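You operate a simulated robot arm through the tools that you are given. There is no shell and no other tool. Be economical: measure what you need, move in short steps, check, and stop when the job is done.

You run a simulated two-armed robot. Do the job below in one go: nothing can be reset, and whatever is moved stays where it is left.

JOB
Put the blue-band ring on the top of the packing table. Take the brown brush and put it on the green cover. Put the oil jar on the top of the wash bench. Take the bearing from the top of the cooling bench and leave it on the shelf under the workbench. Take the red-banded sleeve on the top of the wash bench and put it away on the shelf under the gauge bench. Fetch the small ring and set it on the top of the packing table. Take the sample cup and leave it on the blue paper. Open the middle drawer of the workbench, put the black holder in the inside of the middle drawer of the workbench, then shut the drawer. Pick up the green tin from the top of the gauge bench with one hand, pass it to the other hand and put it on the floor shelf of the crate rack. Any order will do. Set down upright: oil jar, sample cup, green tin.

The check looks at the end state, three seconds after you hand in, the way a careful person would. Anything else that was tipped, shoved, dropped, spilled or broken makes it a failure. Lids that push on must go on centred and level and be pressed home; caps that screw on are set level and turned clockwise until they are tight.

ROBOT AND FRAMES
Two 7-joint arms with two-finger parallel grippers on one trunk, on a base that drives. Base frame: it is fixed to the floor where the robot stands at the start and does not move with it; the origin is under the middle of the robot, x ahead of it, y to its left, z up. Readings come in mm, degrees, newtons and seconds.
The left shoulder is at the start at [20, 138, 850], the right one opposite. With the tool pointing down near the work surface each hand reaches from about 100 to 500 mm from the robot's upright axis, wherever it stands, measured 20 degrees to its own side. Places, roughly: bearing [4750, -2750, 750]; black holder (6x6x3 cm) [-1500, -4300, 900]; blue paper (15x5x2 cm) [2900, -2000, 900]; blue-band ring (5x5x2 cm) [500, 200, 500]; brown brush (5x5x12 cm) [300, 600, 500]; floor shelf of the crate rack [-3000, -2800, 200]; green cover [-500, -2250, 750]; green tin [-3000, -4750, 1000]; inside of the middle drawer of the workbench [1500, -4400, 600]; middle drawer of the workbench [1500, -4300, 700]; oil jar [3000, 250, 750]; red-banded sleeve [2750, -2000, 1000]; sample cup [2500, -2000, 1000]; shelf under the gauge bench [-3600, -4500, 200]; shelf under the workbench [2100, -4500, 200]; small ring (5x5x2 cm) [2600, -2000, 900]; top of the packing table [100, -2500, 800]; top of the wash bench [2700, -1800, 900]. Payload 1.57 kg a hand.
The TCP of each hand is the grasp point between the finger pads, 30 mm short of the fingertips. In the tool frame z runs along the fingers and y along their closing line. Largest opening 80 mm; finger width 17, thickness 12; the body of the gripper, 40 by 82 mm, starts 80 mm behind the TCP.
Orientation is told as [roll, pitch, yaw] about the base's x, y, z axes, in that order, counted from this pose: with the fingers straight down and closing along the base's y, the tool's x points along the base's -x, its y along +y and its z along -z.

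CONTROLS
- The arms move only by the tool jog_arm. It takes "left_motion", "right_motion" or both (then of equal length, played together; a hand with none holds still); each is text: rows parted by semicolons, each of 6 numbers parted by spaces: the shift along the tool's x, y, z in mm, then the turn, a rotation vector about the tool's x, y, z in degrees. In form: dx dy dz wx wy wz; .... A call has 1 to 10 rows; each row shifts and turns the commanded pose from where the row before left it, along the tool's axes as they then stand. "left_hand" and "right_hand" are, for a hand that has rows, the closure, from 0 (fully open) to 1 (shut), set as the call begins (left out, the last holds). Rows are played at 5 a second. More than 50 mm and 8.6 degrees between two rows, or a gripper value outside its range, and nothing of the call is played. A pose out of reach is approached as far as the arm can. The call stops where the force on the tool passes 40 N (or 10 N more than at its start, if that is more) or the arm is blocked; 0.2 s more then pass. Each finger travels about 45 mm/s and halts on what it meets, pressing with about 29 N; the grip force reading is that of the motor and also rises with nothing between the fingers. The clock runs only during rows and for 0.2 s after the last one: add rows that do not move to give the fingers time. It gives the time, the measured TCP pose, the force on the tool (base axes), the opening and the grip force at its end, in the units of the frame above (readings bear some noise), with the torque about the TCP (base axes, N m) and any sound that the robot's microphone picked up, and new pictures: "views" is both (left out), scene, wrist or none (wrist: the cameras of the hands that moved).
- Cameras (640 x 400 px; columns grow to the right, rows downward): "scene" is now at [175.7, 49.9, 781.9]; the picture's right is [0.56, -0.83, 0.00], its down [-0.05, -0.04, -1.00] and it looks along [0.83, 0.55, -0.07] (base axes); focal length 214 px, centre (320, 200). "left" rides on the left gripper at [72, 7, -122] in its tool frame; the picture's right is [-0.09, 1.00, 0.00], its down [-0.84, -0.08, -0.54] and it looks along [-0.54, -0.05, 0.84] (tool axes); focal length 238 px, centre (320, 200). "right" rides on the right gripper at [72, -7, -122] in its tool frame; the picture's right is [0.09, 1.00, 0.00], its down [-0.84, 0.08, -0.54] and it looks along [-0.54, 0.05, 0.84] (tool axes); focal length 238 px, centre (320, 200). There is no depth. A picture from a camera that has moved, and an enlarged one, comes with that camera's place and axes in the base frame and with its lens.
- raise_lower(by): slides the trunk up (or, below 0, down) by that many mm; the arms and the scene camera ride with it, the base frame stays. It gives what a move gives, with no picture.
- drive_base(legs): drives the robot by 1 to 6 legs, each [ahead, left, turn to the left] in mm, mm and degrees, along the robot's own axes; the way and the turn of a leg run together, so that a leg with both is an arc; at most 1500 mm and 180 degrees a leg. The arms and the cameras ride along, it lands a little off, and it stops where it bumps. It gives what a move gives, and a new picture of the scene camera.
- turn_head(pan, tilt): turns the head with the scene camera to pan (to the left, within 60 degrees either way) and tilt (down, from -29 to 69), counted from straight ahead of the robot. It gives what a move gives, and a new picture of the scene camera.
- enlarge(camera, box): a new picture of the part [left, top, right, bottom] of that camera's present view, enlarged. The clock stands still meanwhile.
- hand_in(): hands the job in; it is judged then, once.

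Go step by step. Nothing tells you exact positions but the pictures and the camera data: compare them with the known pose of the tool, close in by small moves and look again before you grip or let go. The budget is 535 turns and 360 pictures, counting those below and the enlarged ones. Unless the task says otherwise, let go and move clear before handing in, and close with one line.

The tools are called after "Request:" by a JSON object that holds its "method" and its "body". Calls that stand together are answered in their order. jog_arm: Moves the arms, as the interface text tells. Its arguments: {"type":"object","properties":{"left_motion":{"type":"string"},"left_hand":{"type":"number"},"right_motion":{"type":"string"},"right_hand":{"type":"number"},"views":{"type":"string","enum":["both","scene","wrist","none"]}},"required":[]} The other tools are called the same way: raise_lower (by) slides the trunk up or down; drive_base (legs) drives the base; turn_head (pan, tilt) turns the head that bears the scene camera; enlarge (camera, box) takes an enlarged picture of a part of a camera's view; hand_in () hands the job in.

At the start:

```text
clock: 0.0
left_tcp_pos: [228.2, 314.7, 686.3]
left_tool_rot: [2.0, 11.3, -0.8]
left_force: [-0.2, 0.0, -0.7]
left_moment: [0.02, -0.01, -0.03]
left_opening: 79.8
left_finger_force: 0.1
right_tcp_pos: [278.7, 22.5, 749.4]
right_tool_rot: [-0.2, 13.1, 0.0]
right_force: [-0.7, -0.6, 0.5]
right_moment: [-0.03, 0.02, -0.01]
right_opening: 80.1
right_finger_force: 0.1
trunk travel left (down, up): [-225.0, 1015.0]
robot x, y, heading: [-0.7, -2.6, -0.1]
head pan, tilt: [33.8, 3.7]
```

scene: 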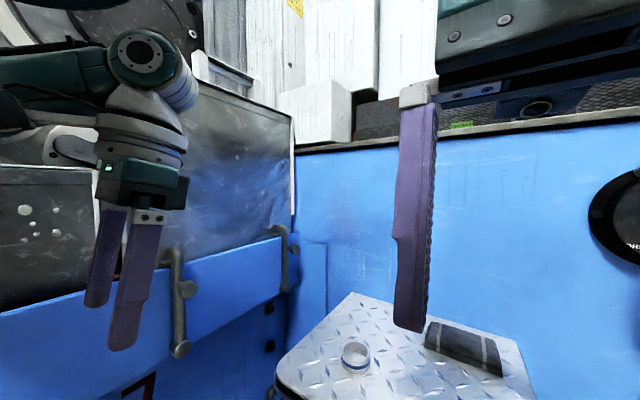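
right: 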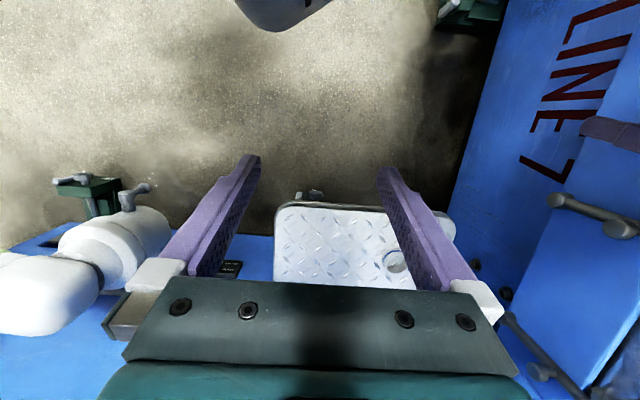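
left: 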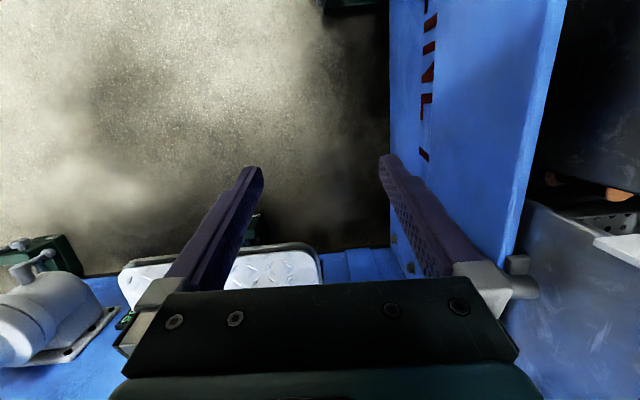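

The ring sits on the tread plate ahead of me at about [490, 187, 500]. I'll look around for the brush and the surroundings first.

Request:
{"method": "turn_head", "body": {"pan": 60, "tilt": 30}}

Request:
{"method": "turn_head", "body": {"pan": 10, "tilt": 40}}

```text
clock: 0.9
left_tcp_pos: [228.8, 314.1, 687.1]
left_tool_rot: [2.0, 11.6, -0.8]
left_force: [0.3, -0.4, -0.6]
left_moment: [0.0, 0.01, -0.03]
left_opening: 80.1
left_finger_force: 0.0
right_tcp_pos: [276.8, 21.2, 749.4]
right_tool_rot: [-0.2, 13.0, -0.1]
right_force: [-0.3, 0.4, 0.2]
right_moment: [0.06, -0.02, -0.01]
right_opening: 79.9
right_finger_force: 0.1
trunk travel left (down, up): [-225.0, 1015.0]
robot x, y, heading: [-0.6, -2.1, -0.1]
head pan, tilt: [60.0, 30.0]
camera scene: at [145.1, 77.4, 739.6], right [0.87, -0.5, 0.0], down [-0.25, -0.43, -0.87], along [0.43, 0.75, -0.5], focal length 214 px, centre (320, 200)
```

scene: 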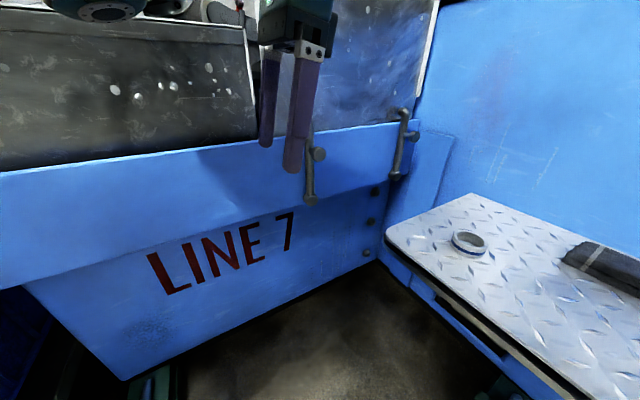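

```text
clock: 2.1
left_tcp_pos: [227.6, 315.6, 685.7]
left_tool_rot: [2.1, 11.5, -0.8]
left_force: [0.5, 0.5, -1.2]
left_moment: [-0.01, 0.0, 0.02]
left_opening: 80.0
left_finger_force: 0.1
right_tcp_pos: [278.3, 22.3, 752.2]
right_tool_rot: [-0.2, 13.1, 0.0]
right_force: [-0.7, 0.8, 0.1]
right_moment: [0.01, -0.01, -0.01]
right_opening: 80.1
right_finger_force: 0.1
trunk travel left (down, up): [-225.0, 1015.0]
robot x, y, heading: [1.2, -0.0, 0.1]
head pan, tilt: [10.0, 40.0]
camera scene: at [183.5, 14.0, 724.2], right [0.17, -0.98, 0.0], down [-0.63, -0.11, -0.77], along [0.75, 0.13, -0.64], focal length 214 px, centre (320, 200)
```

scene: 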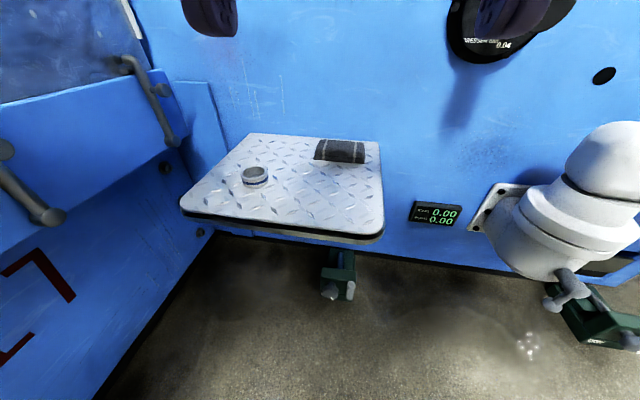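

The brush must be behind the left panel, in the chute. I'll raise the trunk and look down there.

Request:
{"method": "raise_lower", "body": {"by": 350}}

Request:
{"method": "turn_head", "body": {"pan": 55, "tilt": 45}}

```text
clock: 5.5
left_tcp_pos: [229.4, 314.3, 1035.6]
left_tool_rot: [1.9, 11.5, -0.8]
left_force: [2.1, -0.2, -0.4]
left_moment: [0.01, 0.0, 0.03]
left_opening: 79.9
left_finger_force: 0.0
right_tcp_pos: [277.8, 21.9, 1100.8]
right_tool_rot: [-0.2, 13.1, -0.1]
right_force: [0.3, 0.3, 0.4]
right_moment: [0.01, 0.01, 0.02]
right_opening: 80.2
right_finger_force: 0.0
trunk travel left (down, up): [-575.0, 665.0]
robot x, y, heading: [-1.5, 1.1, 0.0]
head pan, tilt: [10.0, 40.0]
```

```text
clock: 6.6
left_tcp_pos: [228.3, 315.5, 1035.5]
left_tool_rot: [2.0, 11.6, -0.7]
left_force: [-0.4, -0.1, 0.7]
left_moment: [-0.02, -0.03, 0.0]
left_opening: 80.3
left_finger_force: 0.0
right_tcp_pos: [278.7, 22.3, 1099.4]
right_tool_rot: [-0.2, 13.0, -0.1]
right_force: [0.1, 0.9, 0.2]
right_moment: [0.0, 0.0, 0.03]
right_opening: 79.8
right_finger_force: 0.0
trunk travel left (down, up): [-575.0, 665.0]
robot x, y, heading: [2.7, 0.5, -0.0]
head pan, tilt: [55.0, 45.0]
camera scene: at [146.5, 65.7, 1066.9], right [0.82, -0.57, 0.0], down [-0.41, -0.58, -0.71], along [0.41, 0.58, -0.71], focal length 214 px, centre (320, 200)
```

scene: 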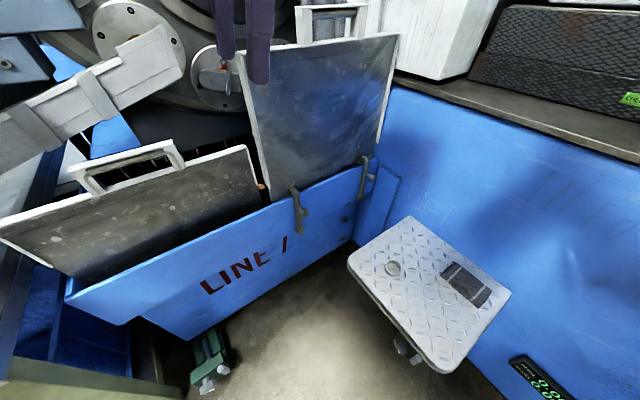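

Request:
{"method": "raise_lower", "body": {"by": 350}}

Request:
{"method": "turn_head", "body": {"pan": 55, "tilt": 55}}

Request:
{"method": "enlarge", "body": {"camera": "scene", "box": [160, 80, 400, 230]}}

```text
clock: 10.1
left_tcp_pos: [228.4, 314.8, 1386.7]
left_tool_rot: [1.9, 11.5, -0.8]
left_force: [-0.4, 0.4, 0.5]
left_moment: [0.01, 0.03, 0.02]
left_opening: 79.9
left_finger_force: 0.1
right_tcp_pos: [277.8, 22.2, 1450.1]
right_tool_rot: [-0.2, 13.1, 0.0]
right_force: [0.0, 0.2, 0.5]
right_moment: [-0.02, 0.01, 0.02]
right_opening: 80.0
right_finger_force: 0.0
trunk travel left (down, up): [-925.0, 315.0]
robot x, y, heading: [-0.5, 0.9, 0.1]
head pan, tilt: [55.0, 45.0]
```

```text
clock: 10.8
left_tcp_pos: [228.6, 314.6, 1387.0]
left_tool_rot: [2.0, 11.5, -0.7]
left_force: [0.6, -0.2, -0.1]
left_moment: [-0.01, 0.02, 0.01]
left_opening: 79.9
left_finger_force: 0.1
right_tcp_pos: [279.2, 22.6, 1449.9]
right_tool_rot: [-0.2, 13.1, -0.1]
right_force: [-0.1, 0.6, 0.0]
right_moment: [0.02, -0.03, -0.01]
right_opening: 80.1
right_finger_force: 0.0
trunk travel left (down, up): [-925.0, 315.0]
robot x, y, heading: [2.0, -0.6, 0.1]
head pan, tilt: [55.0, 55.0]
camera scene: at [141.1, 58.2, 1403.5], right [0.82, -0.57, 0.0], down [-0.47, -0.67, -0.57], along [0.33, 0.47, -0.82], focal length 214 px, centre (320, 200)
```

scene: 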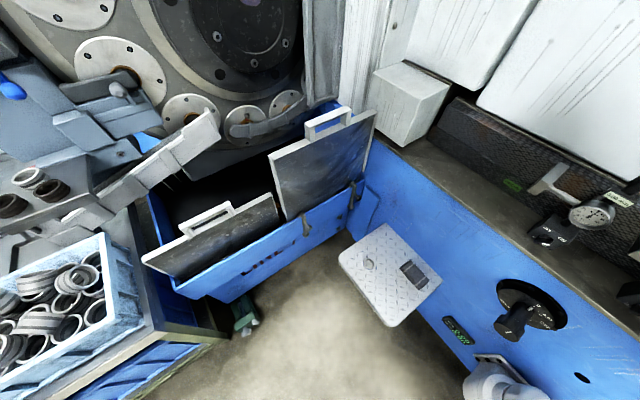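

```text
2.67 times, centred on (280, 155) of scene
camera zoom: at [141.1, 58.2, 1403.5], right [0.82, -0.57, 0.0], down [-0.47, -0.67, -0.57], along [0.33, 0.47, -0.82], focal length 572 px, centre (427, 320)
```

zoom: 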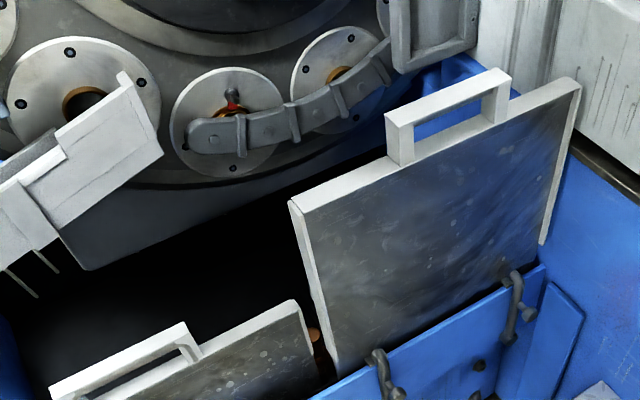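

Request:
{"method": "raise_lower", "body": {"by": 310}}

Request:
{"method": "turn_head", "body": {"pan": 58, "tilt": 60}}

Request:
{"method": "enlarge", "body": {"camera": "scene", "box": [200, 80, 440, 230]}}

```text
clock: 13.8
left_tcp_pos: [228.1, 313.4, 1696.5]
left_tool_rot: [2.1, 11.5, -0.8]
left_force: [0.4, -0.1, -0.7]
left_moment: [-0.04, 0.0, 0.0]
left_opening: 80.0
left_finger_force: 0.1
right_tcp_pos: [277.8, 22.4, 1760.5]
right_tool_rot: [-0.3, 13.1, -0.1]
right_force: [-0.5, 0.1, 0.5]
right_moment: [0.01, 0.0, -0.01]
right_opening: 79.8
right_finger_force: 0.1
trunk travel left (down, up): [-1235.0, 5.0]
robot x, y, heading: [-1.5, -0.6, -0.2]
head pan, tilt: [55.0, 55.0]
```

```text
clock: 14.5
left_tcp_pos: [228.9, 315.3, 1695.6]
left_tool_rot: [2.0, 11.4, -0.8]
left_force: [0.3, 0.8, -0.5]
left_moment: [0.02, 0.03, -0.03]
left_opening: 80.2
left_finger_force: 0.1
right_tcp_pos: [278.1, 22.1, 1760.4]
right_tool_rot: [-0.2, 13.2, -0.1]
right_force: [-0.2, -0.2, -0.6]
right_moment: [0.0, 0.03, -0.01]
right_opening: 80.0
right_finger_force: 0.0
trunk travel left (down, up): [-1235.0, 5.0]
robot x, y, heading: [1.0, 2.3, 0.3]
head pan, tilt: [58.0, 60.0]
camera scene: at [135.1, 55.6, 1707.4], right [0.85, -0.53, 0.0], down [-0.46, -0.73, -0.5], along [0.27, 0.42, -0.87], focal length 214 px, centre (320, 200)
```

scene: 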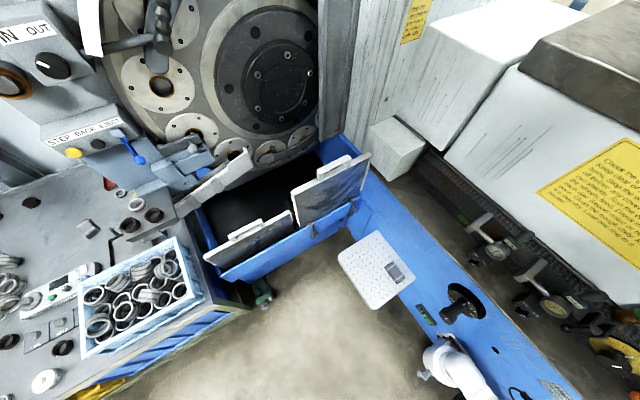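

```text
2.67 times, centred on (320, 155) of scene
camera zoom: at [135.1, 55.6, 1707.4], right [0.85, -0.53, 0.0], down [-0.46, -0.73, -0.5], along [0.27, 0.42, -0.87], focal length 572 px, centre (320, 320)
```

zoom: 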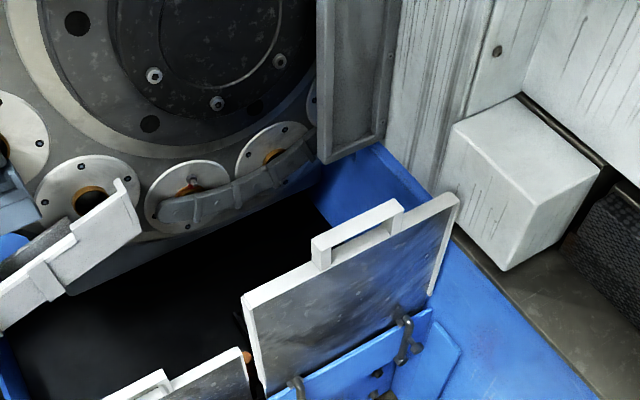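

The brush top shows through the gap between the guards at about [295, 591, 619], in the pit behind. I'll lower the trunk partly, keep the hands above the guards, and move closer, turned left.

Request:
{"method": "raise_lower", "body": {"by": -450}}

Request:
{"method": "drive_base", "body": {"legs": [[0, 0, 40]]}}

Request:
{"method": "turn_head", "body": {"pan": 0, "tilt": 69}}

```text
refused: -450 is not a number from -400 to 400
```

```text
clock: 16.8
left_tcp_pos: [-23.9, 388.6, 1696.2]
left_tool_rot: [2.0, 11.5, 38.9]
left_force: [0.0, -0.4, 0.7]
left_moment: [0.0, 0.01, 0.0]
left_opening: 80.2
left_finger_force: 0.0
right_tcp_pos: [199.7, 195.6, 1760.1]
right_tool_rot: [-0.1, 13.1, 39.6]
right_force: [0.4, -0.6, -0.7]
right_moment: [0.0, 0.03, 0.0]
right_opening: 80.2
right_finger_force: 0.0
trunk travel left (down, up): [-1235.0, 5.0]
robot x, y, heading: [0.1, -1.7, 39.7]
head pan, tilt: [58.0, 60.0]
camera scene: at [67.9, 128.9, 1707.4], right [0.99, 0.13, 0.0], down [0.12, -0.86, -0.5], along [-0.07, 0.5, -0.87], focal length 214 px, centre (320, 200)
```

scene: 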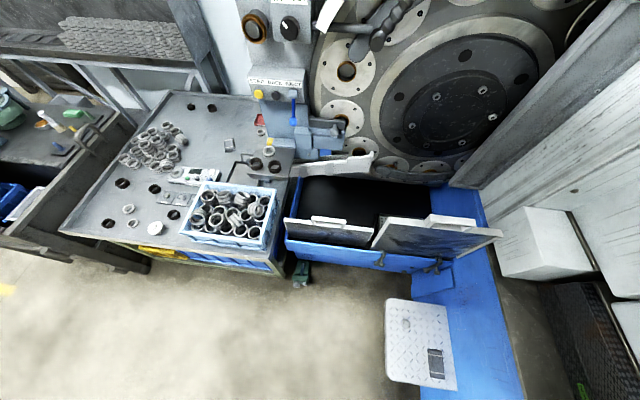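

```text
clock: 18.0
left_tcp_pos: [-25.5, 387.8, 1697.0]
left_tool_rot: [1.9, 11.6, 38.8]
left_force: [1.1, 0.2, 0.7]
left_moment: [0.0, 0.02, -0.01]
left_opening: 80.0
left_finger_force: 0.0
right_tcp_pos: [200.2, 193.7, 1759.5]
right_tool_rot: [-0.1, 13.2, 39.6]
right_force: [0.3, -0.1, -0.4]
right_moment: [-0.04, -0.01, -0.01]
right_opening: 80.1
right_finger_force: 0.0
trunk travel left (down, up): [-1235.0, 5.0]
robot x, y, heading: [0.8, -1.2, 39.5]
head pan, tilt: [0.0, 68.8]
camera scene: at [119.8, 98.6, 1698.0], right [0.64, -0.77, 0.0], down [-0.72, -0.6, -0.36], along [0.28, 0.23, -0.93], focal length 214 px, centre (320, 200)
```

scene: 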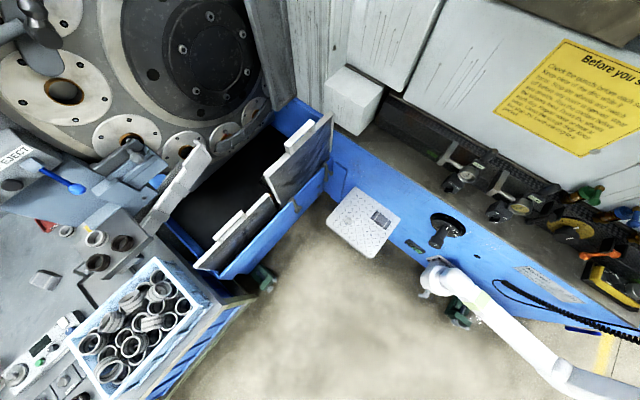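

Request:
{"method": "raise_lower", "body": {"by": -380}}

Request:
{"method": "drive_base", "body": {"legs": [[120, 40, 0]]}}

Request:
{"method": "jog_arm", "body": {"left_motion": "0 0 0 0 0 0", "views": "wrist"}}

```text
clock: 21.7
left_tcp_pos: [-25.4, 388.4, 1316.0]
left_tool_rot: [1.9, 11.7, 38.7]
left_force: [-0.5, -1.0, -0.4]
left_moment: [0.03, 0.01, 0.02]
left_opening: 79.8
left_finger_force: 0.1
right_tcp_pos: [200.7, 195.0, 1379.7]
right_tool_rot: [-0.1, 13.2, 39.5]
right_force: [-0.6, -0.3, 0.6]
right_moment: [-0.01, 0.01, -0.03]
right_opening: 80.0
right_finger_force: 0.1
trunk travel left (down, up): [-855.0, 385.0]
robot x, y, heading: [-0.8, 2.1, 39.6]
head pan, tilt: [0.0, 68.8]
```

```text
clock: 23.0
left_tcp_pos: [38.7, 494.2, 1316.6]
left_tool_rot: [2.0, 11.6, 38.8]
left_force: [-0.6, -0.5, -0.2]
left_moment: [0.03, 0.05, -0.05]
left_opening: 79.7
left_finger_force: 0.1
right_tcp_pos: [264.9, 300.4, 1379.9]
right_tool_rot: [-0.1, 13.2, 39.6]
right_force: [0.7, -0.3, -0.1]
right_moment: [0.01, 0.01, 0.01]
right_opening: 80.0
right_finger_force: 0.0
trunk travel left (down, up): [-855.0, 385.0]
robot x, y, heading: [66.1, 104.3, 39.5]
head pan, tilt: [0.0, 68.8]
camera scene: at [184.1, 204.6, 1318.0], right [0.64, -0.77, 0.0], down [-0.72, -0.6, -0.36], along [0.28, 0.23, -0.93], focal length 214 px, centre (320, 200)
```

scene: 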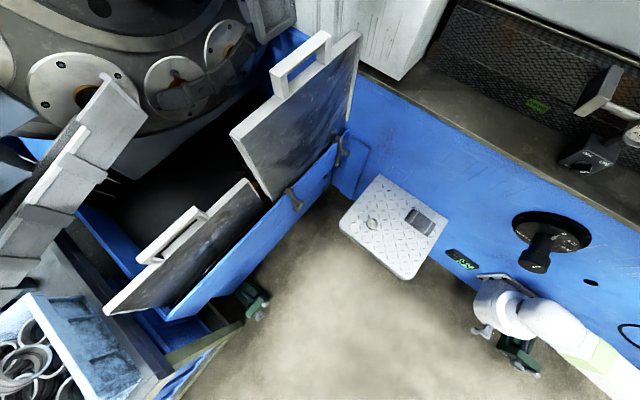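

```text
clock: 23.4
left_tcp_pos: [38.7, 494.3, 1315.1]
left_tool_rot: [2.1, 11.6, 38.8]
left_force: [0.0, 0.5, -0.5]
left_moment: [-0.01, -0.02, 0.0]
left_opening: 80.2
left_finger_force: 0.0
right_tcp_pos: [265.4, 301.5, 1379.8]
right_tool_rot: [-0.2, 13.1, 39.5]
right_force: [-0.5, -0.3, -0.1]
right_moment: [-0.01, -0.03, 0.04]
right_opening: 80.1
right_finger_force: 0.1
trunk travel left (down, up): [-855.0, 385.0]
robot x, y, heading: [63.8, 102.0, 40.0]
head pan, tilt: [0.0, 68.8]
camera left: at [1.2, 466.8, 1449.2], right [-0.55, 0.84, 0.02], down [0.78, 0.51, 0.36], along [0.29, 0.21, -0.93], focal length 238 px, centre (320, 200)
```

left: 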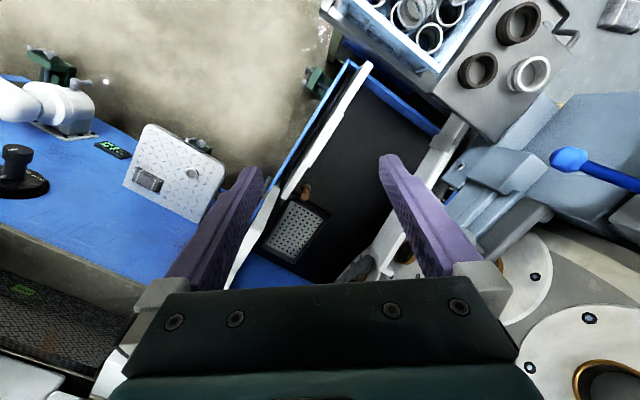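

Request:
{"method": "enlarge", "body": {"camera": "left", "box": [220, 140, 380, 280]}}

```text
2.86 times, centred on (300, 210) of left
camera zoom: at [1.2, 466.8, 1449.2], right [-0.55, 0.84, 0.02], down [0.78, 0.51, 0.36], along [0.29, 0.21, -0.93], focal length 681 px, centre (377, 171)
```

zoom: 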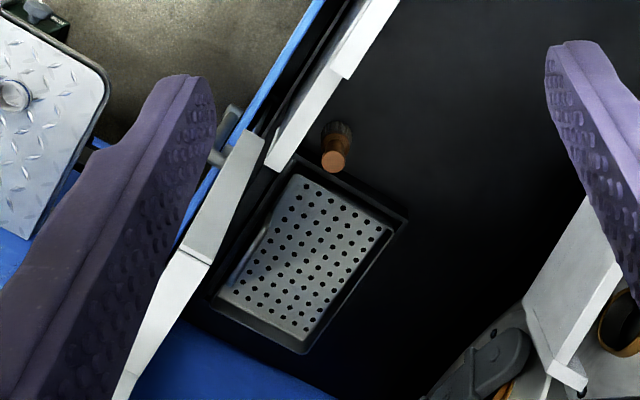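

The brush stands upright beside a perforated tray at about [277, 597], handle top near z 620. I'll creep closer, level the left hand and look again.

Request:
{"method": "drive_base", "body": {"legs": [[32, 38, 0]]}}

Request:
{"method": "jog_arm", "body": {"left_motion": "0 0 0 1 -6 0;0 0 0 1 -5.5 0", "views": "none"}}

```text
clock: 24.3
left_tcp_pos: [40.1, 543.5, 1316.0]
left_tool_rot: [2.2, 11.6, 38.8]
left_force: [1.2, -0.2, 0.5]
left_moment: [-0.01, -0.03, 0.0]
left_opening: 79.8
left_finger_force: 0.1
right_tcp_pos: [266.0, 348.9, 1379.2]
right_tool_rot: [-0.2, 13.2, 39.6]
right_force: [0.3, 0.6, 0.4]
right_moment: [0.01, -0.01, -0.01]
right_opening: 80.1
right_finger_force: 0.1
trunk travel left (down, up): [-855.0, 385.0]
robot x, y, heading: [66.5, 152.2, 39.7]
head pan, tilt: [0.0, 68.8]
camera scene: at [185.3, 253.7, 1318.0], right [0.64, -0.77, 0.0], down [-0.72, -0.6, -0.36], along [0.28, 0.23, -0.93], focal length 214 px, centre (320, 200)
```

scene: 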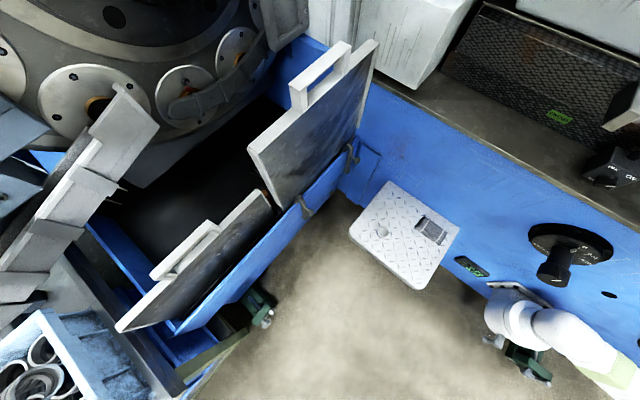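

```text
clock: 24.9
left_tcp_pos: [37.8, 541.4, 1312.4]
left_tool_rot: [-0.2, 1.2, 38.5]
left_force: [0.8, 0.2, 0.1]
left_moment: [0.01, -0.01, 0.03]
left_opening: 79.7
left_finger_force: 0.1
right_tcp_pos: [266.2, 349.3, 1380.6]
right_tool_rot: [-0.3, 13.2, 39.6]
right_force: [0.6, -0.3, 0.2]
right_moment: [0.01, 0.01, -0.02]
right_opening: 79.9
right_finger_force: 0.1
trunk travel left (down, up): [-855.0, 385.0]
robot x, y, heading: [63.1, 153.9, 39.9]
head pan, tilt: [0.0, 68.8]
```

Request:
{"method": "jog_arm", "body": {"left_motion": "-36 -17 0 0 0 0;-36 -17 0 0 0 0;-36 -17 0 0 0 0;-36 -17 0 0 0 0;-36 -17 0 0 0 0;-36 -17 0 0 0 0;0 0 0 0 0 0", "views": "wrist"}}

```text
clock: 26.5
left_tcp_pos: [273.1, 599.4, 1316.9]
left_tool_rot: [0.1, 0.0, 38.6]
left_force: [-0.2, -0.3, 0.2]
left_moment: [-0.02, 0.01, 0.01]
left_opening: 80.2
left_finger_force: 0.1
right_tcp_pos: [265.9, 350.4, 1380.2]
right_tool_rot: [0.0, 13.3, 39.5]
right_force: [0.0, 0.1, -0.2]
right_moment: [0.01, 0.0, -0.02]
right_opening: 79.8
right_finger_force: 0.1
trunk travel left (down, up): [-855.0, 385.0]
robot x, y, heading: [65.2, 152.4, 39.9]
head pan, tilt: [0.0, 68.8]
camera left: at [212.4, 559.3, 1437.8], right [-0.55, 0.84, 0.0], down [0.7, 0.46, 0.54], along [0.45, 0.3, -0.84], focal length 238 px, centre (320, 200)
```

left: 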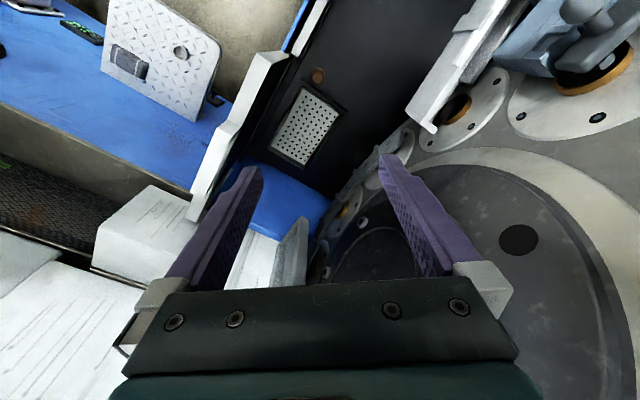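

Request:
{"method": "raise_lower", "body": {"by": -360}}

Request:
{"method": "jog_arm", "body": {"left_motion": "-4 0 30 0 0 0;0 0 40 0 0 0;0 0 40 0 0 0;0 0 0 0 0 0", "views": "both"}}

```text
clock: 30.0
left_tcp_pos: [272.8, 599.8, 956.3]
left_tool_rot: [-0.1, 0.0, 38.7]
left_force: [0.4, 0.1, 0.1]
left_moment: [-0.01, -0.01, 0.0]
left_opening: 80.1
left_finger_force: 0.1
right_tcp_pos: [265.4, 350.4, 1019.9]
right_tool_rot: [-0.1, 13.3, 39.7]
right_force: [0.0, -0.2, 0.0]
right_moment: [0.0, 0.01, 0.01]
right_opening: 80.1
right_finger_force: 0.0
trunk travel left (down, up): [-495.0, 745.0]
robot x, y, heading: [65.0, 153.2, 39.8]
head pan, tilt: [0.0, 68.8]
```

```text
clock: 31.0
left_tcp_pos: [276.2, 601.1, 845.7]
left_tool_rot: [0.1, 0.0, 38.6]
left_force: [-0.5, 0.2, -0.2]
left_moment: [-0.02, 0.04, -0.04]
left_opening: 80.3
left_finger_force: 0.1
right_tcp_pos: [265.3, 351.0, 1019.9]
right_tool_rot: [-0.1, 13.3, 39.6]
right_force: [0.0, 0.2, 0.4]
right_moment: [0.02, -0.02, -0.02]
right_opening: 80.0
right_finger_force: 0.1
trunk travel left (down, up): [-495.0, 745.0]
robot x, y, heading: [63.0, 153.8, 40.1]
head pan, tilt: [0.0, 68.8]
camera scene: at [185.3, 253.9, 958.0], right [0.64, -0.77, 0.0], down [-0.72, -0.6, -0.36], along [0.28, 0.23, -0.93], focal length 214 px, centre (320, 200)
camera left: at [215.0, 560.6, 966.3], right [-0.55, 0.84, 0.0], down [0.7, 0.46, 0.54], along [0.45, 0.3, -0.84], focal length 238 px, centre (320, 200)
```

scene: 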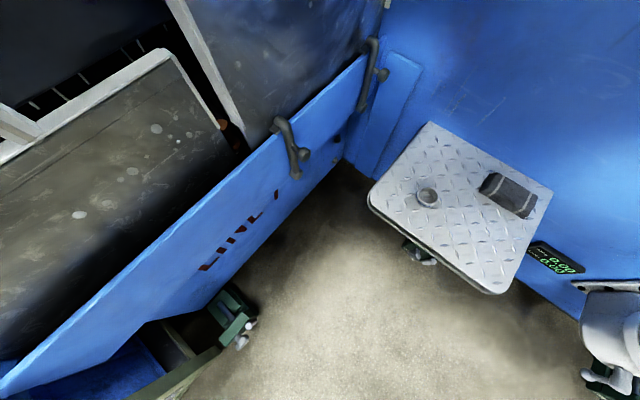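
left: 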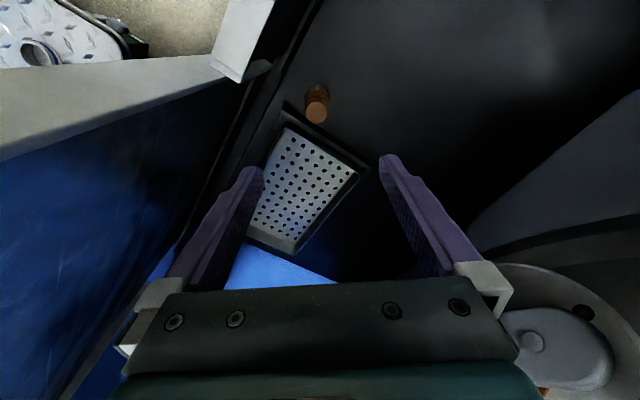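

Request:
{"method": "jog_arm", "body": {"left_motion": "1 -4 40 0 0 0;0 0 40 0 0 0;0 0 40 0 0 0;0 0 30 0 0 0;0 0 0 0 0 0", "views": "wrist"}}

```text
clock: 32.2
left_tcp_pos: [268.5, 592.5, 709.2]
left_tool_rot: [-0.1, 0.1, 38.6]
left_force: [0.5, 0.5, 0.7]
left_moment: [-0.04, 0.03, 0.0]
left_opening: 80.1
left_finger_force: 0.2
left hand out of reach, approached as far as the arm can: row 4
right_tcp_pos: [266.1, 350.8, 1018.9]
right_tool_rot: [-0.2, 13.1, 39.6]
right_force: [1.0, 0.7, -0.4]
right_moment: [-0.05, 0.0, -0.02]
right_opening: 79.7
right_finger_force: 0.0
trunk travel left (down, up): [-495.0, 745.0]
robot x, y, heading: [64.6, 153.9, 39.8]
head pan, tilt: [0.0, 68.8]
camera left: at [208.6, 552.3, 831.0], right [-0.55, 0.84, 0.0], down [0.7, 0.46, 0.54], along [0.45, 0.3, -0.84], focal length 238 px, centre (320, 200)
```

left: 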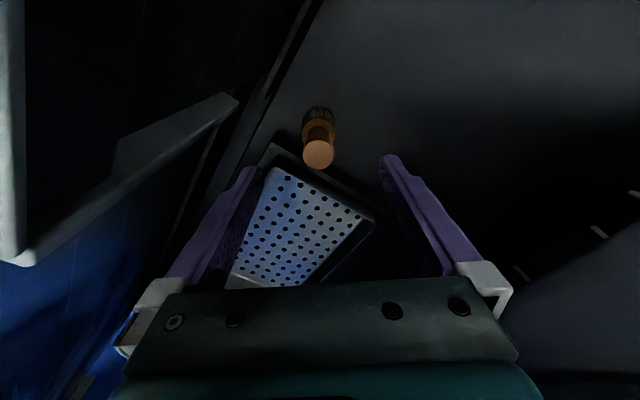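

Out of reach by about 110 mm, so I'll lift the hand, drive the base closer and try again.

Request:
{"method": "jog_arm", "body": {"left_motion": "0 0 -40 0 0 0;0 0 -40 0 0 0;0 0 -40 0 0 0;30 -5 0 0 0 0;25 -5 0 0 0 0", "views": "none"}}

Request:
{"method": "drive_base", "body": {"legs": [[68, 34, 0]]}}

```text
clock: 33.4
left_tcp_pos: [298.4, 606.9, 807.0]
left_tool_rot: [0.1, 0.0, 38.6]
left_force: [-0.5, 0.4, -1.3]
left_moment: [0.04, 0.02, -0.01]
left_opening: 80.0
left_finger_force: 0.1
left hand out of reach, approached as far as the arm can: row 1, 2, 3, 4, 5
right_tcp_pos: [265.8, 350.4, 1020.4]
right_tool_rot: [-0.2, 13.3, 39.6]
right_force: [-0.5, -0.6, -0.2]
right_moment: [0.0, -0.01, 0.02]
right_opening: 80.2
right_finger_force: 0.1
trunk travel left (down, up): [-495.0, 745.0]
robot x, y, heading: [67.0, 158.1, 39.8]
head pan, tilt: [0.0, 68.8]
```

```text
clock: 34.4
left_tcp_pos: [331.3, 675.9, 807.8]
left_tool_rot: [0.1, 0.1, 38.5]
left_force: [0.1, -0.4, -0.9]
left_moment: [-0.01, -0.01, 0.0]
left_opening: 80.0
left_finger_force: 0.1
right_tcp_pos: [297.0, 419.0, 1018.8]
right_tool_rot: [0.0, 13.2, 39.5]
right_force: [0.2, -0.3, 0.3]
right_moment: [0.0, 0.0, 0.04]
right_opening: 80.1
right_finger_force: 0.1
trunk travel left (down, up): [-495.0, 745.0]
robot x, y, heading: [96.4, 223.4, 39.4]
head pan, tilt: [0.0, 68.8]
camera scene: at [216.4, 322.9, 958.1], right [0.64, -0.77, 0.0], down [-0.72, -0.6, -0.36], along [0.28, 0.23, -0.93], focal length 214 px, centre (320, 200)
```

scene: 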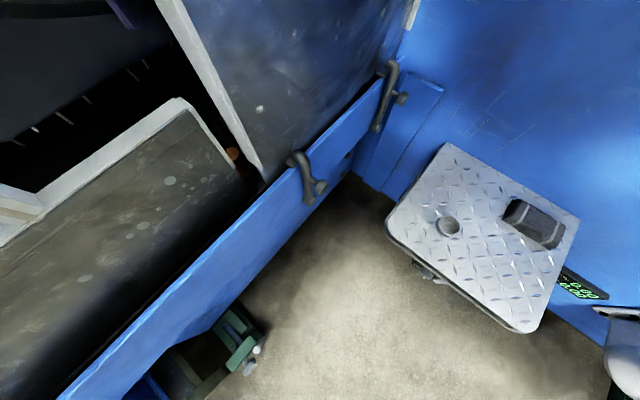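

Request:
{"method": "jog_arm", "body": {"left_motion": "0 0 0 0 0 0;0 0 0 0 0 0;0 0 0 0 0 0", "right_motion": "30 0 0 0 0 0;30 0 0 0 0 0;30 0 0 0 0 0", "views": "wrist"}}

```text
clock: 35.1
left_tcp_pos: [331.1, 675.7, 808.0]
left_tool_rot: [0.0, 0.1, 38.6]
left_force: [0.3, 0.8, 0.1]
left_moment: [0.0, -0.03, 0.02]
left_opening: 80.1
left_finger_force: 0.0
right_tcp_pos: [254.2, 380.1, 1028.0]
right_tool_rot: [-0.7, 14.0, 38.3]
right_force: [13.2, 8.0, 2.0]
right_moment: [-1.39, 2.27, 0.07]
right_opening: 80.1
right_finger_force: 0.1
trunk travel left (down, up): [-495.0, 745.0]
robot x, y, heading: [93.4, 220.4, 39.9]
head pan, tilt: [0.0, 68.8]
stopped in row 3 (right hand): the force on the tool passed its limit at 110 N (the readings are from after the stop); the commanded pose is now the measured one
camera right: at [225.4, 351.9, 1164.2], right [-0.69, 0.72, 0.01], down [0.69, 0.65, 0.32], along [0.23, 0.23, -0.95], focal length 238 px, centre (320, 200)
camera left: at [270.3, 635.7, 928.4], right [-0.55, 0.84, 0.0], down [0.7, 0.46, 0.54], along [0.45, 0.3, -0.84], focal length 238 px, centre (320, 200)
```

right: 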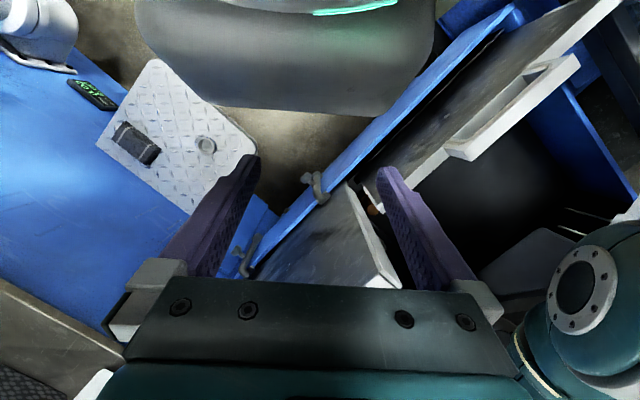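
left: 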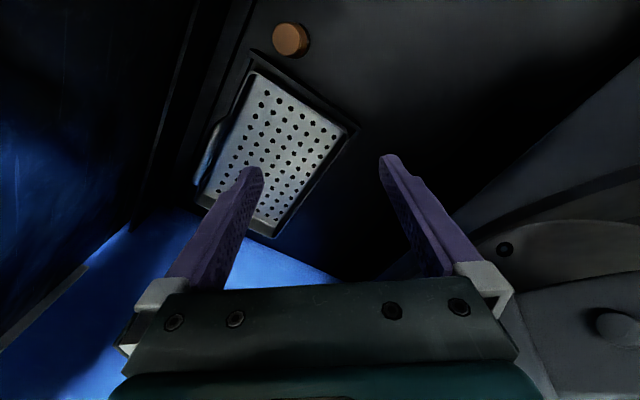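

Request:
{"method": "jog_arm", "body": {"left_motion": "30 -9 0 0 0 0;30 -9 0 0 0 0;30 -9 0 0 0 0;0 0 0 0 0 0", "right_motion": "-20 0 0 0 0 0;-10 0 0 0 0 0;0 0 0 0 0 0;0 0 0 0 0 0", "views": "none"}}

```text
clock: 36.1
left_tcp_pos: [345.5, 647.9, 784.5]
left_tool_rot: [0.2, 0.2, 38.7]
left_force: [0.4, -0.9, 0.8]
left_moment: [-0.04, -0.01, -0.01]
left_opening: 80.1
left_finger_force: 0.1
left hand out of reach, approached as far as the arm can: row 1, 2, 3
right_tcp_pos: [275.9, 398.7, 1021.8]
right_tool_rot: [-0.7, 14.0, 38.5]
right_force: [-0.5, 0.1, -0.1]
right_moment: [0.04, 0.02, -0.02]
right_opening: 80.0
right_finger_force: 0.2
trunk travel left (down, up): [-495.0, 745.0]
robot x, y, heading: [91.7, 223.2, 39.7]
head pan, tilt: [0.0, 68.8]
```

Request:
{"method": "jog_arm", "body": {"left_motion": "0 0 -40 0 0 0;0 0 -40 0 0 0;0 0 -40 0 0 0;0 0 -40 0 0 0;0 0 0 0 0 0", "views": "none"}}

```text
clock: 37.5
left_tcp_pos: [346.4, 647.3, 912.3]
left_tool_rot: [-0.1, 4.4, 38.5]
left_force: [0.7, 0.7, 0.2]
left_moment: [-0.01, 0.01, 0.0]
left_opening: 80.2
left_finger_force: 0.1
left hand out of reach, approached as far as the arm can: row 1, 2
right_tcp_pos: [276.1, 398.4, 1021.1]
right_tool_rot: [-0.7, 13.9, 38.6]
right_force: [-0.5, 0.1, 0.1]
right_moment: [0.02, 0.04, -0.01]
right_opening: 79.8
right_finger_force: 0.0
trunk travel left (down, up): [-495.0, 745.0]
robot x, y, heading: [99.4, 226.0, 39.6]
head pan, tilt: [0.0, 68.8]
stopped in row 5 (left hand): the arm was blocked; the commanded pose is now the measured one
```

Request:
{"method": "turn_head", "body": {"pan": 45, "tilt": 20}}

```text
clock: 38.7
left_tcp_pos: [347.4, 648.4, 911.8]
left_tool_rot: [-0.1, 4.4, 38.6]
left_force: [-0.6, 0.1, 0.4]
left_moment: [0.01, 0.0, 0.01]
left_opening: 80.0
left_finger_force: 0.0
right_tcp_pos: [276.3, 398.1, 1021.4]
right_tool_rot: [-0.7, 14.0, 38.5]
right_force: [0.2, 0.0, 0.9]
right_moment: [0.02, 0.02, -0.01]
right_opening: 80.0
right_finger_force: 0.0
trunk travel left (down, up): [-495.0, 745.0]
robot x, y, heading: [98.9, 221.6, 39.7]
head pan, tilt: [45.0, 20.0]
camera scene: at [181.9, 379.6, 1025.5], right [1.0, -0.09, 0.0], down [-0.03, -0.34, -0.94], along [0.09, 0.94, -0.34], focal length 214 px, centre (320, 200)
```

scene: 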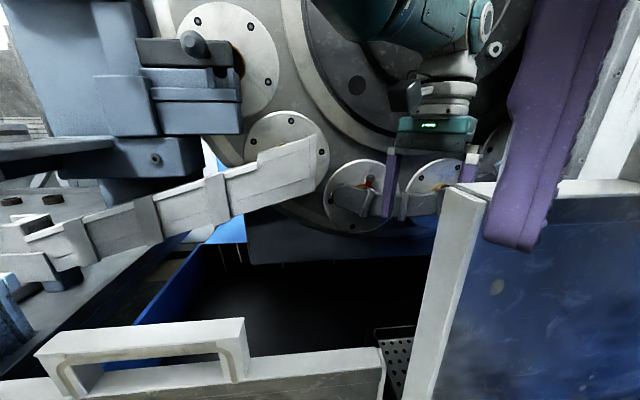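

Request:
{"method": "turn_head", "body": {"pan": 40, "tilt": -10}}

```text
clock: 39.6
left_tcp_pos: [348.1, 647.1, 911.4]
left_tool_rot: [-0.1, 4.3, 38.6]
left_force: [-0.2, 0.4, 0.6]
left_moment: [0.0, 0.01, 0.0]
left_opening: 80.3
left_finger_force: 0.1
right_tcp_pos: [275.6, 397.9, 1021.2]
right_tool_rot: [-0.7, 14.0, 38.5]
right_force: [-1.0, 0.2, 0.3]
right_moment: [-0.02, 0.0, -0.01]
right_opening: 79.8
right_finger_force: 0.1
trunk travel left (down, up): [-495.0, 745.0]
robot x, y, heading: [97.3, 227.3, 39.7]
head pan, tilt: [40.0, -10.0]
camera scene: at [188.2, 369.8, 1073.0], right [0.98, -0.18, 0.0], down [0.03, 0.17, -0.98], along [0.18, 0.97, 0.17], focal length 214 px, centre (320, 200)
```

scene: 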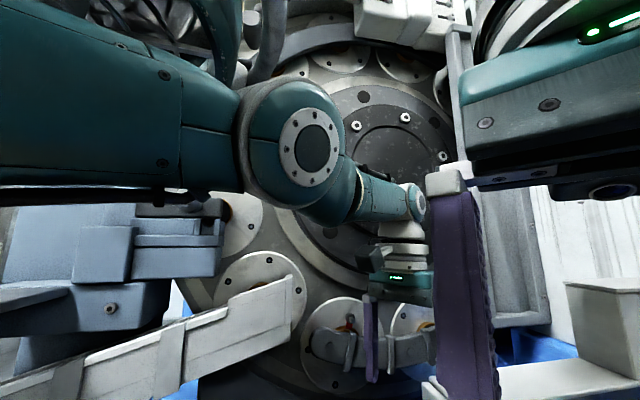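

The elbow is folded up against the machine. I'll back the base a little, raise the trunk, and bring the left arm back to a relaxed pose before trying again.

Request:
{"method": "drive_base", "body": {"legs": [[-39, -46, 0]]}}

Request:
{"method": "raise_lower", "body": {"by": 250}}

Request:
{"method": "jog_arm", "body": {"left_motion": "33 6 0 0 -2 0;33 6 0 0 -2 0;33 6 0 0 0 0;33 6 0 0 0 0;33 6 0 0 0 0;0 0 0 0 0 0", "views": "scene"}}

```text
clock: 40.6
left_tcp_pos: [347.2, 586.8, 913.1]
left_tool_rot: [-0.2, 4.4, 38.4]
left_force: [0.4, -0.7, -0.4]
left_moment: [0.02, 0.01, 0.0]
left_opening: 80.0
left_finger_force: 0.1
right_tcp_pos: [275.3, 338.5, 1021.8]
right_tool_rot: [-0.7, 14.0, 38.4]
right_force: [1.2, -0.6, 0.2]
right_moment: [0.03, -0.03, -0.03]
right_opening: 80.2
right_finger_force: 0.1
trunk travel left (down, up): [-495.0, 745.0]
robot x, y, heading: [97.6, 161.7, 39.3]
head pan, tilt: [40.0, -10.0]
camera scene: at [187.4, 309.0, 1073.0], right [0.98, -0.18, 0.0], down [0.03, 0.17, -0.98], along [0.18, 0.97, 0.17], focal length 214 px, centre (320, 200)
```

scene: 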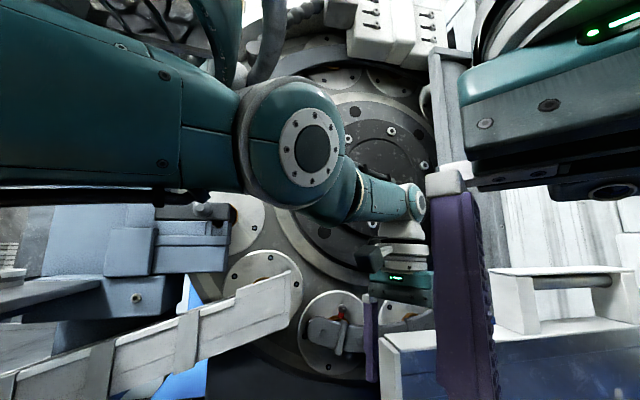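

```text
clock: 43.2
left_tcp_pos: [346.9, 587.6, 1161.9]
left_tool_rot: [-0.1, 4.4, 38.5]
left_force: [-1.1, -0.7, 0.5]
left_moment: [0.0, -0.03, -0.01]
left_opening: 80.1
left_finger_force: 0.0
right_tcp_pos: [275.6, 337.8, 1271.2]
right_tool_rot: [-0.8, 13.9, 38.4]
right_force: [-0.8, 0.3, -0.1]
right_moment: [0.0, 0.02, -0.01]
right_opening: 80.0
right_finger_force: 0.0
trunk travel left (down, up): [-745.0, 495.0]
robot x, y, heading: [97.6, 163.0, 39.5]
head pan, tilt: [40.0, -10.0]
```

```text
clock: 44.6
left_tcp_pos: [345.1, 606.8, 1161.3]
left_tool_rot: [-0.1, 1.3, 38.2]
left_force: [-0.6, -0.5, 0.5]
left_moment: [-0.03, 0.03, -0.02]
left_opening: 79.9
left_finger_force: 0.0
left hand out of reach, approached as far as the arm can: row 1, 2, 3, 4, 5
right_tcp_pos: [275.6, 336.6, 1271.3]
right_tool_rot: [-0.8, 14.1, 38.4]
right_force: [-0.5, -0.3, 0.5]
right_moment: [0.0, -0.02, -0.03]
right_opening: 79.9
right_finger_force: 0.1
trunk travel left (down, up): [-745.0, 495.0]
robot x, y, heading: [92.1, 161.6, 39.5]
head pan, tilt: [40.0, -10.0]
camera scene: at [187.4, 309.4, 1323.1], right [0.98, -0.18, 0.0], down [0.03, 0.17, -0.98], along [0.18, 0.97, 0.17], focal length 214 px, centre (320, 200)
```

scene: 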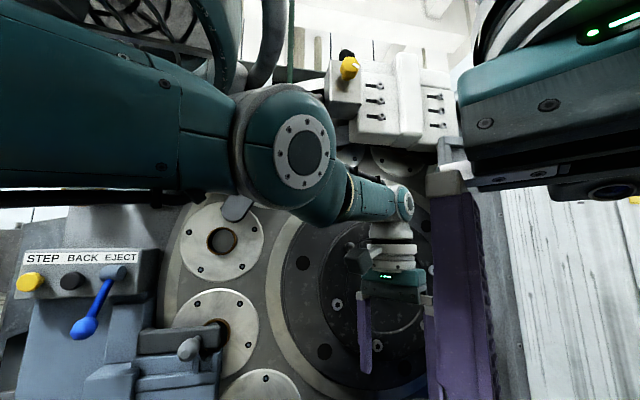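

Request:
{"method": "jog_arm", "body": {"left_motion": "0 0 -30 0 0 0;0 0 -30 0 0 0;0 0 -30 0 0 0;0 0 -30 0 0 0;0 0 -30 0 0 0", "views": "none"}}

```text
clock: 45.5
left_tcp_pos: [309.0, 587.5, 1178.6]
left_tool_rot: [-0.7, 12.7, 38.6]
left_force: [0.3, 0.1, -0.4]
left_moment: [0.03, 0.0, -0.03]
left_opening: 80.3
left_finger_force: 0.0
left hand out of reach, approached as far as the arm can: row 2, 3, 4
right_tcp_pos: [274.4, 337.0, 1270.6]
right_tool_rot: [-0.7, 14.0, 38.4]
right_force: [0.6, -0.2, 0.8]
right_moment: [0.0, 0.0, 0.01]
right_opening: 79.9
right_finger_force: 0.0
trunk travel left (down, up): [-745.0, 495.0]
robot x, y, heading: [90.0, 166.7, 39.6]
head pan, tilt: [40.0, -10.0]
stopped in row 4 (left hand): the arm was blocked; the commanded pose is now the measured one
```

Request:
{"method": "drive_base", "body": {"legs": [[-134, -84, 0]]}}

Request:
{"method": "jog_arm", "body": {"left_motion": "20 0 0 0 0 0;20 0 0 0 0 0;20 0 0 0 0 0;20 0 0 0 0 0;20 0 0 0 0 0", "views": "scene"}}

```text
clock: 47.0
left_tcp_pos: [260.3, 438.5, 1179.1]
left_tool_rot: [-0.8, 12.7, 38.6]
left_force: [-0.3, 0.2, -0.1]
left_moment: [-0.03, -0.04, 0.0]
left_opening: 80.2
left_finger_force: 0.0
right_tcp_pos: [225.6, 189.4, 1271.9]
right_tool_rot: [-0.7, 13.8, 38.3]
right_force: [0.4, 0.3, 0.0]
right_moment: [0.0, 0.01, -0.01]
right_opening: 80.0
right_finger_force: 0.1
trunk travel left (down, up): [-745.0, 495.0]
robot x, y, heading: [44.0, 14.1, 39.5]
head pan, tilt: [40.0, -10.0]
camera scene: at [138.2, 160.2, 1323.1], right [0.98, -0.18, 0.0], down [0.03, 0.17, -0.98], along [0.18, 0.97, 0.17], focal length 214 px, centre (320, 200)
```

scene: 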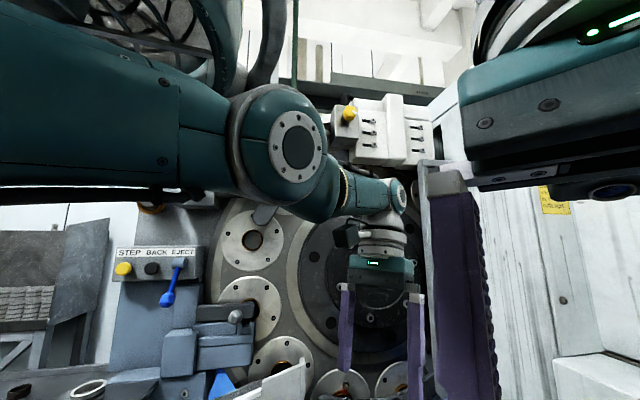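

```text
clock: 48.1
left_tcp_pos: [252.4, 431.9, 1172.8]
left_tool_rot: [-0.9, 15.5, 38.8]
left_force: [0.0, -0.4, 0.4]
left_moment: [0.02, -0.02, -0.03]
left_opening: 79.9
left_finger_force: 0.1
left hand out of reach, approached as far as the arm can: row 1, 2, 3, 4, 5
right_tcp_pos: [225.7, 188.5, 1271.3]
right_tool_rot: [-0.8, 13.9, 38.4]
right_force: [0.1, -0.9, 0.7]
right_moment: [-0.02, -0.01, 0.0]
right_opening: 79.6
right_finger_force: 0.1
trunk travel left (down, up): [-745.0, 495.0]
robot x, y, heading: [46.3, 15.7, 39.4]
head pan, tilt: [40.0, -10.0]
camera scene: at [138.2, 160.1, 1323.1], right [0.98, -0.18, 0.0], down [0.03, 0.17, -0.98], along [0.18, 0.97, 0.17], focal length 214 px, centre (320, 200)
```

scene: 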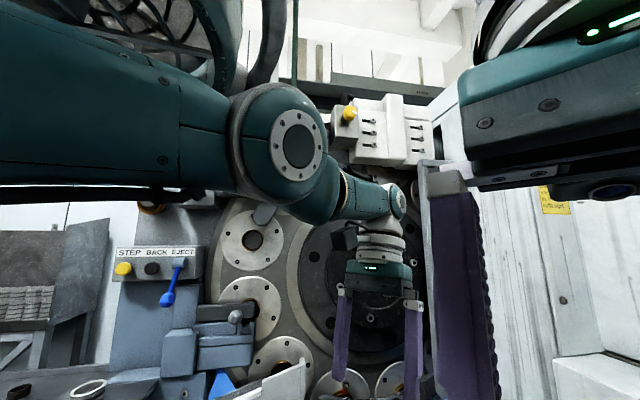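

Request:
{"method": "jog_arm", "body": {"left_motion": "0 0 20 0 4 0;10 0 20 0 4 0;20 0 20 0 0 0;20 0 20 0 0 0;20 0 20 0 0 0;20 0 20 0 0 0;20 0 20 0 0 0;20 0 20 0 0 0", "views": "scene"}}

```text
clock: 50.0
left_tcp_pos: [225.4, 415.6, 1066.6]
left_tool_rot: [-0.8, 20.9, 38.4]
left_force: [-0.1, -0.6, 0.2]
left_moment: [0.0, 0.03, -0.02]
left_opening: 80.1
left_finger_force: 0.0
left hand out of reach, approached as far as the arm can: row 1, 3, 4, 5, 6, 7, 8
right_tcp_pos: [226.2, 188.0, 1270.9]
right_tool_rot: [-0.7, 13.9, 38.5]
right_force: [-0.4, 0.2, 1.1]
right_moment: [0.0, 0.0, 0.01]
right_opening: 80.2
right_finger_force: 0.0
trunk travel left (down, up): [-745.0, 495.0]
robot x, y, heading: [45.1, 19.8, 39.6]
head pan, tilt: [40.0, -10.0]
camera scene: at [138.2, 160.1, 1323.1], right [0.98, -0.18, 0.0], down [0.03, 0.17, -0.98], along [0.18, 0.97, 0.17], focal length 214 px, centre (320, 200)
```

scene: 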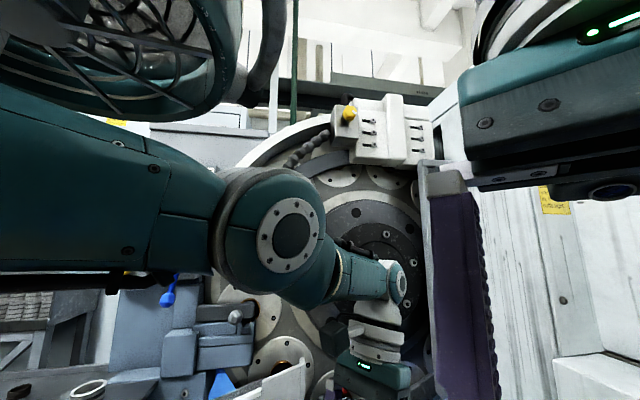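

Request:
{"method": "jog_arm", "body": {"left_motion": "0 25 0 0 0 0;0 25 0 0 0 0;0 25 0 0 0 0;0 25 0 0 0 0;0 25 0 0 0 0;0 25 0 0 0 0", "views": "scene"}}

```text
clock: 51.4
left_tcp_pos: [112.4, 517.0, 1074.2]
left_tool_rot: [-0.8, 20.7, 38.4]
left_force: [-0.1, 0.4, -0.3]
left_moment: [0.0, -0.02, 0.0]
left_opening: 79.9
left_finger_force: 0.1
left hand out of reach, approached as far as the arm can: row 3, 4, 5, 6
right_tcp_pos: [225.1, 189.0, 1271.2]
right_tool_rot: [-0.7, 13.8, 38.3]
right_force: [-0.5, 0.1, 0.4]
right_moment: [0.01, 0.0, -0.01]
right_opening: 80.0
right_finger_force: 0.1
trunk travel left (down, up): [-745.0, 495.0]
robot x, y, heading: [44.5, 18.2, 39.4]
head pan, tilt: [40.0, -10.0]
camera scene: at [138.1, 160.1, 1323.1], right [0.98, -0.18, 0.0], down [0.03, 0.17, -0.98], along [0.18, 0.97, 0.17], focal length 214 px, centre (320, 200)
```

scene: 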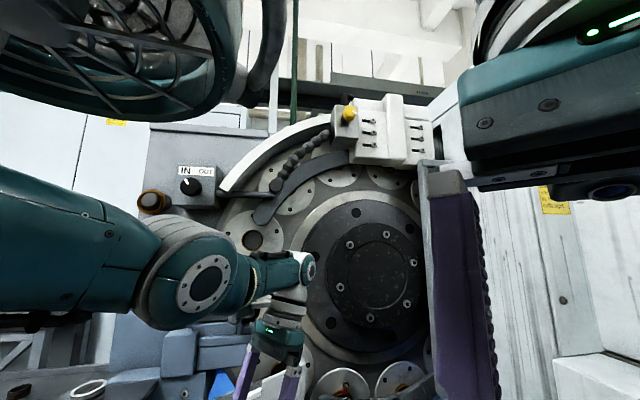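

Request:
{"method": "jog_arm", "body": {"left_motion": "25 0 -10 0 0 0;25 0 -10 0 0 0;25 0 -10 0 0 0;25 0 -10 0 0 0;25 0 -10 0 0 0;0 0 0 0 0 0", "views": "scene"}}

```text
clock: 52.8
left_tcp_pos: [34.3, 453.9, 1162.5]
left_tool_rot: [-0.7, 20.8, 38.5]
left_force: [0.1, 0.3, -0.1]
left_moment: [-0.02, 0.01, 0.01]
left_opening: 80.0
left_finger_force: 0.0
left hand out of reach, approached as far as the arm can: row 1
right_tcp_pos: [225.2, 188.3, 1272.1]
right_tool_rot: [-0.7, 13.8, 38.5]
right_force: [0.6, 1.1, 0.7]
right_moment: [0.03, 0.03, 0.0]
right_opening: 80.0
right_finger_force: 0.1
trunk travel left (down, up): [-745.0, 495.0]
robot x, y, heading: [46.6, 13.6, 39.5]
head pan, tilt: [40.0, -10.0]
camera scene: at [138.1, 160.1, 1323.1], right [0.98, -0.18, 0.0], down [0.03, 0.17, -0.98], along [0.18, 0.97, 0.17], focal length 214 px, centre (320, 200)
```

scene: 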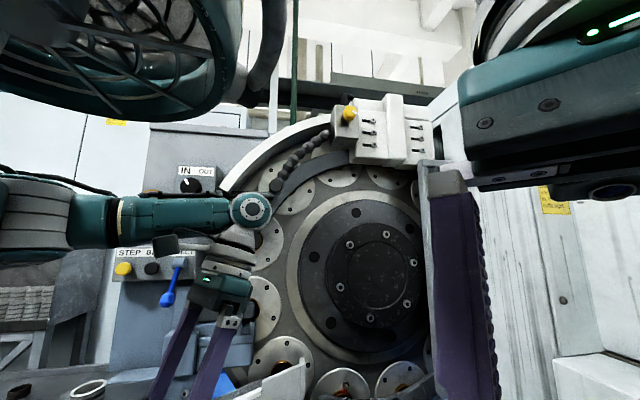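

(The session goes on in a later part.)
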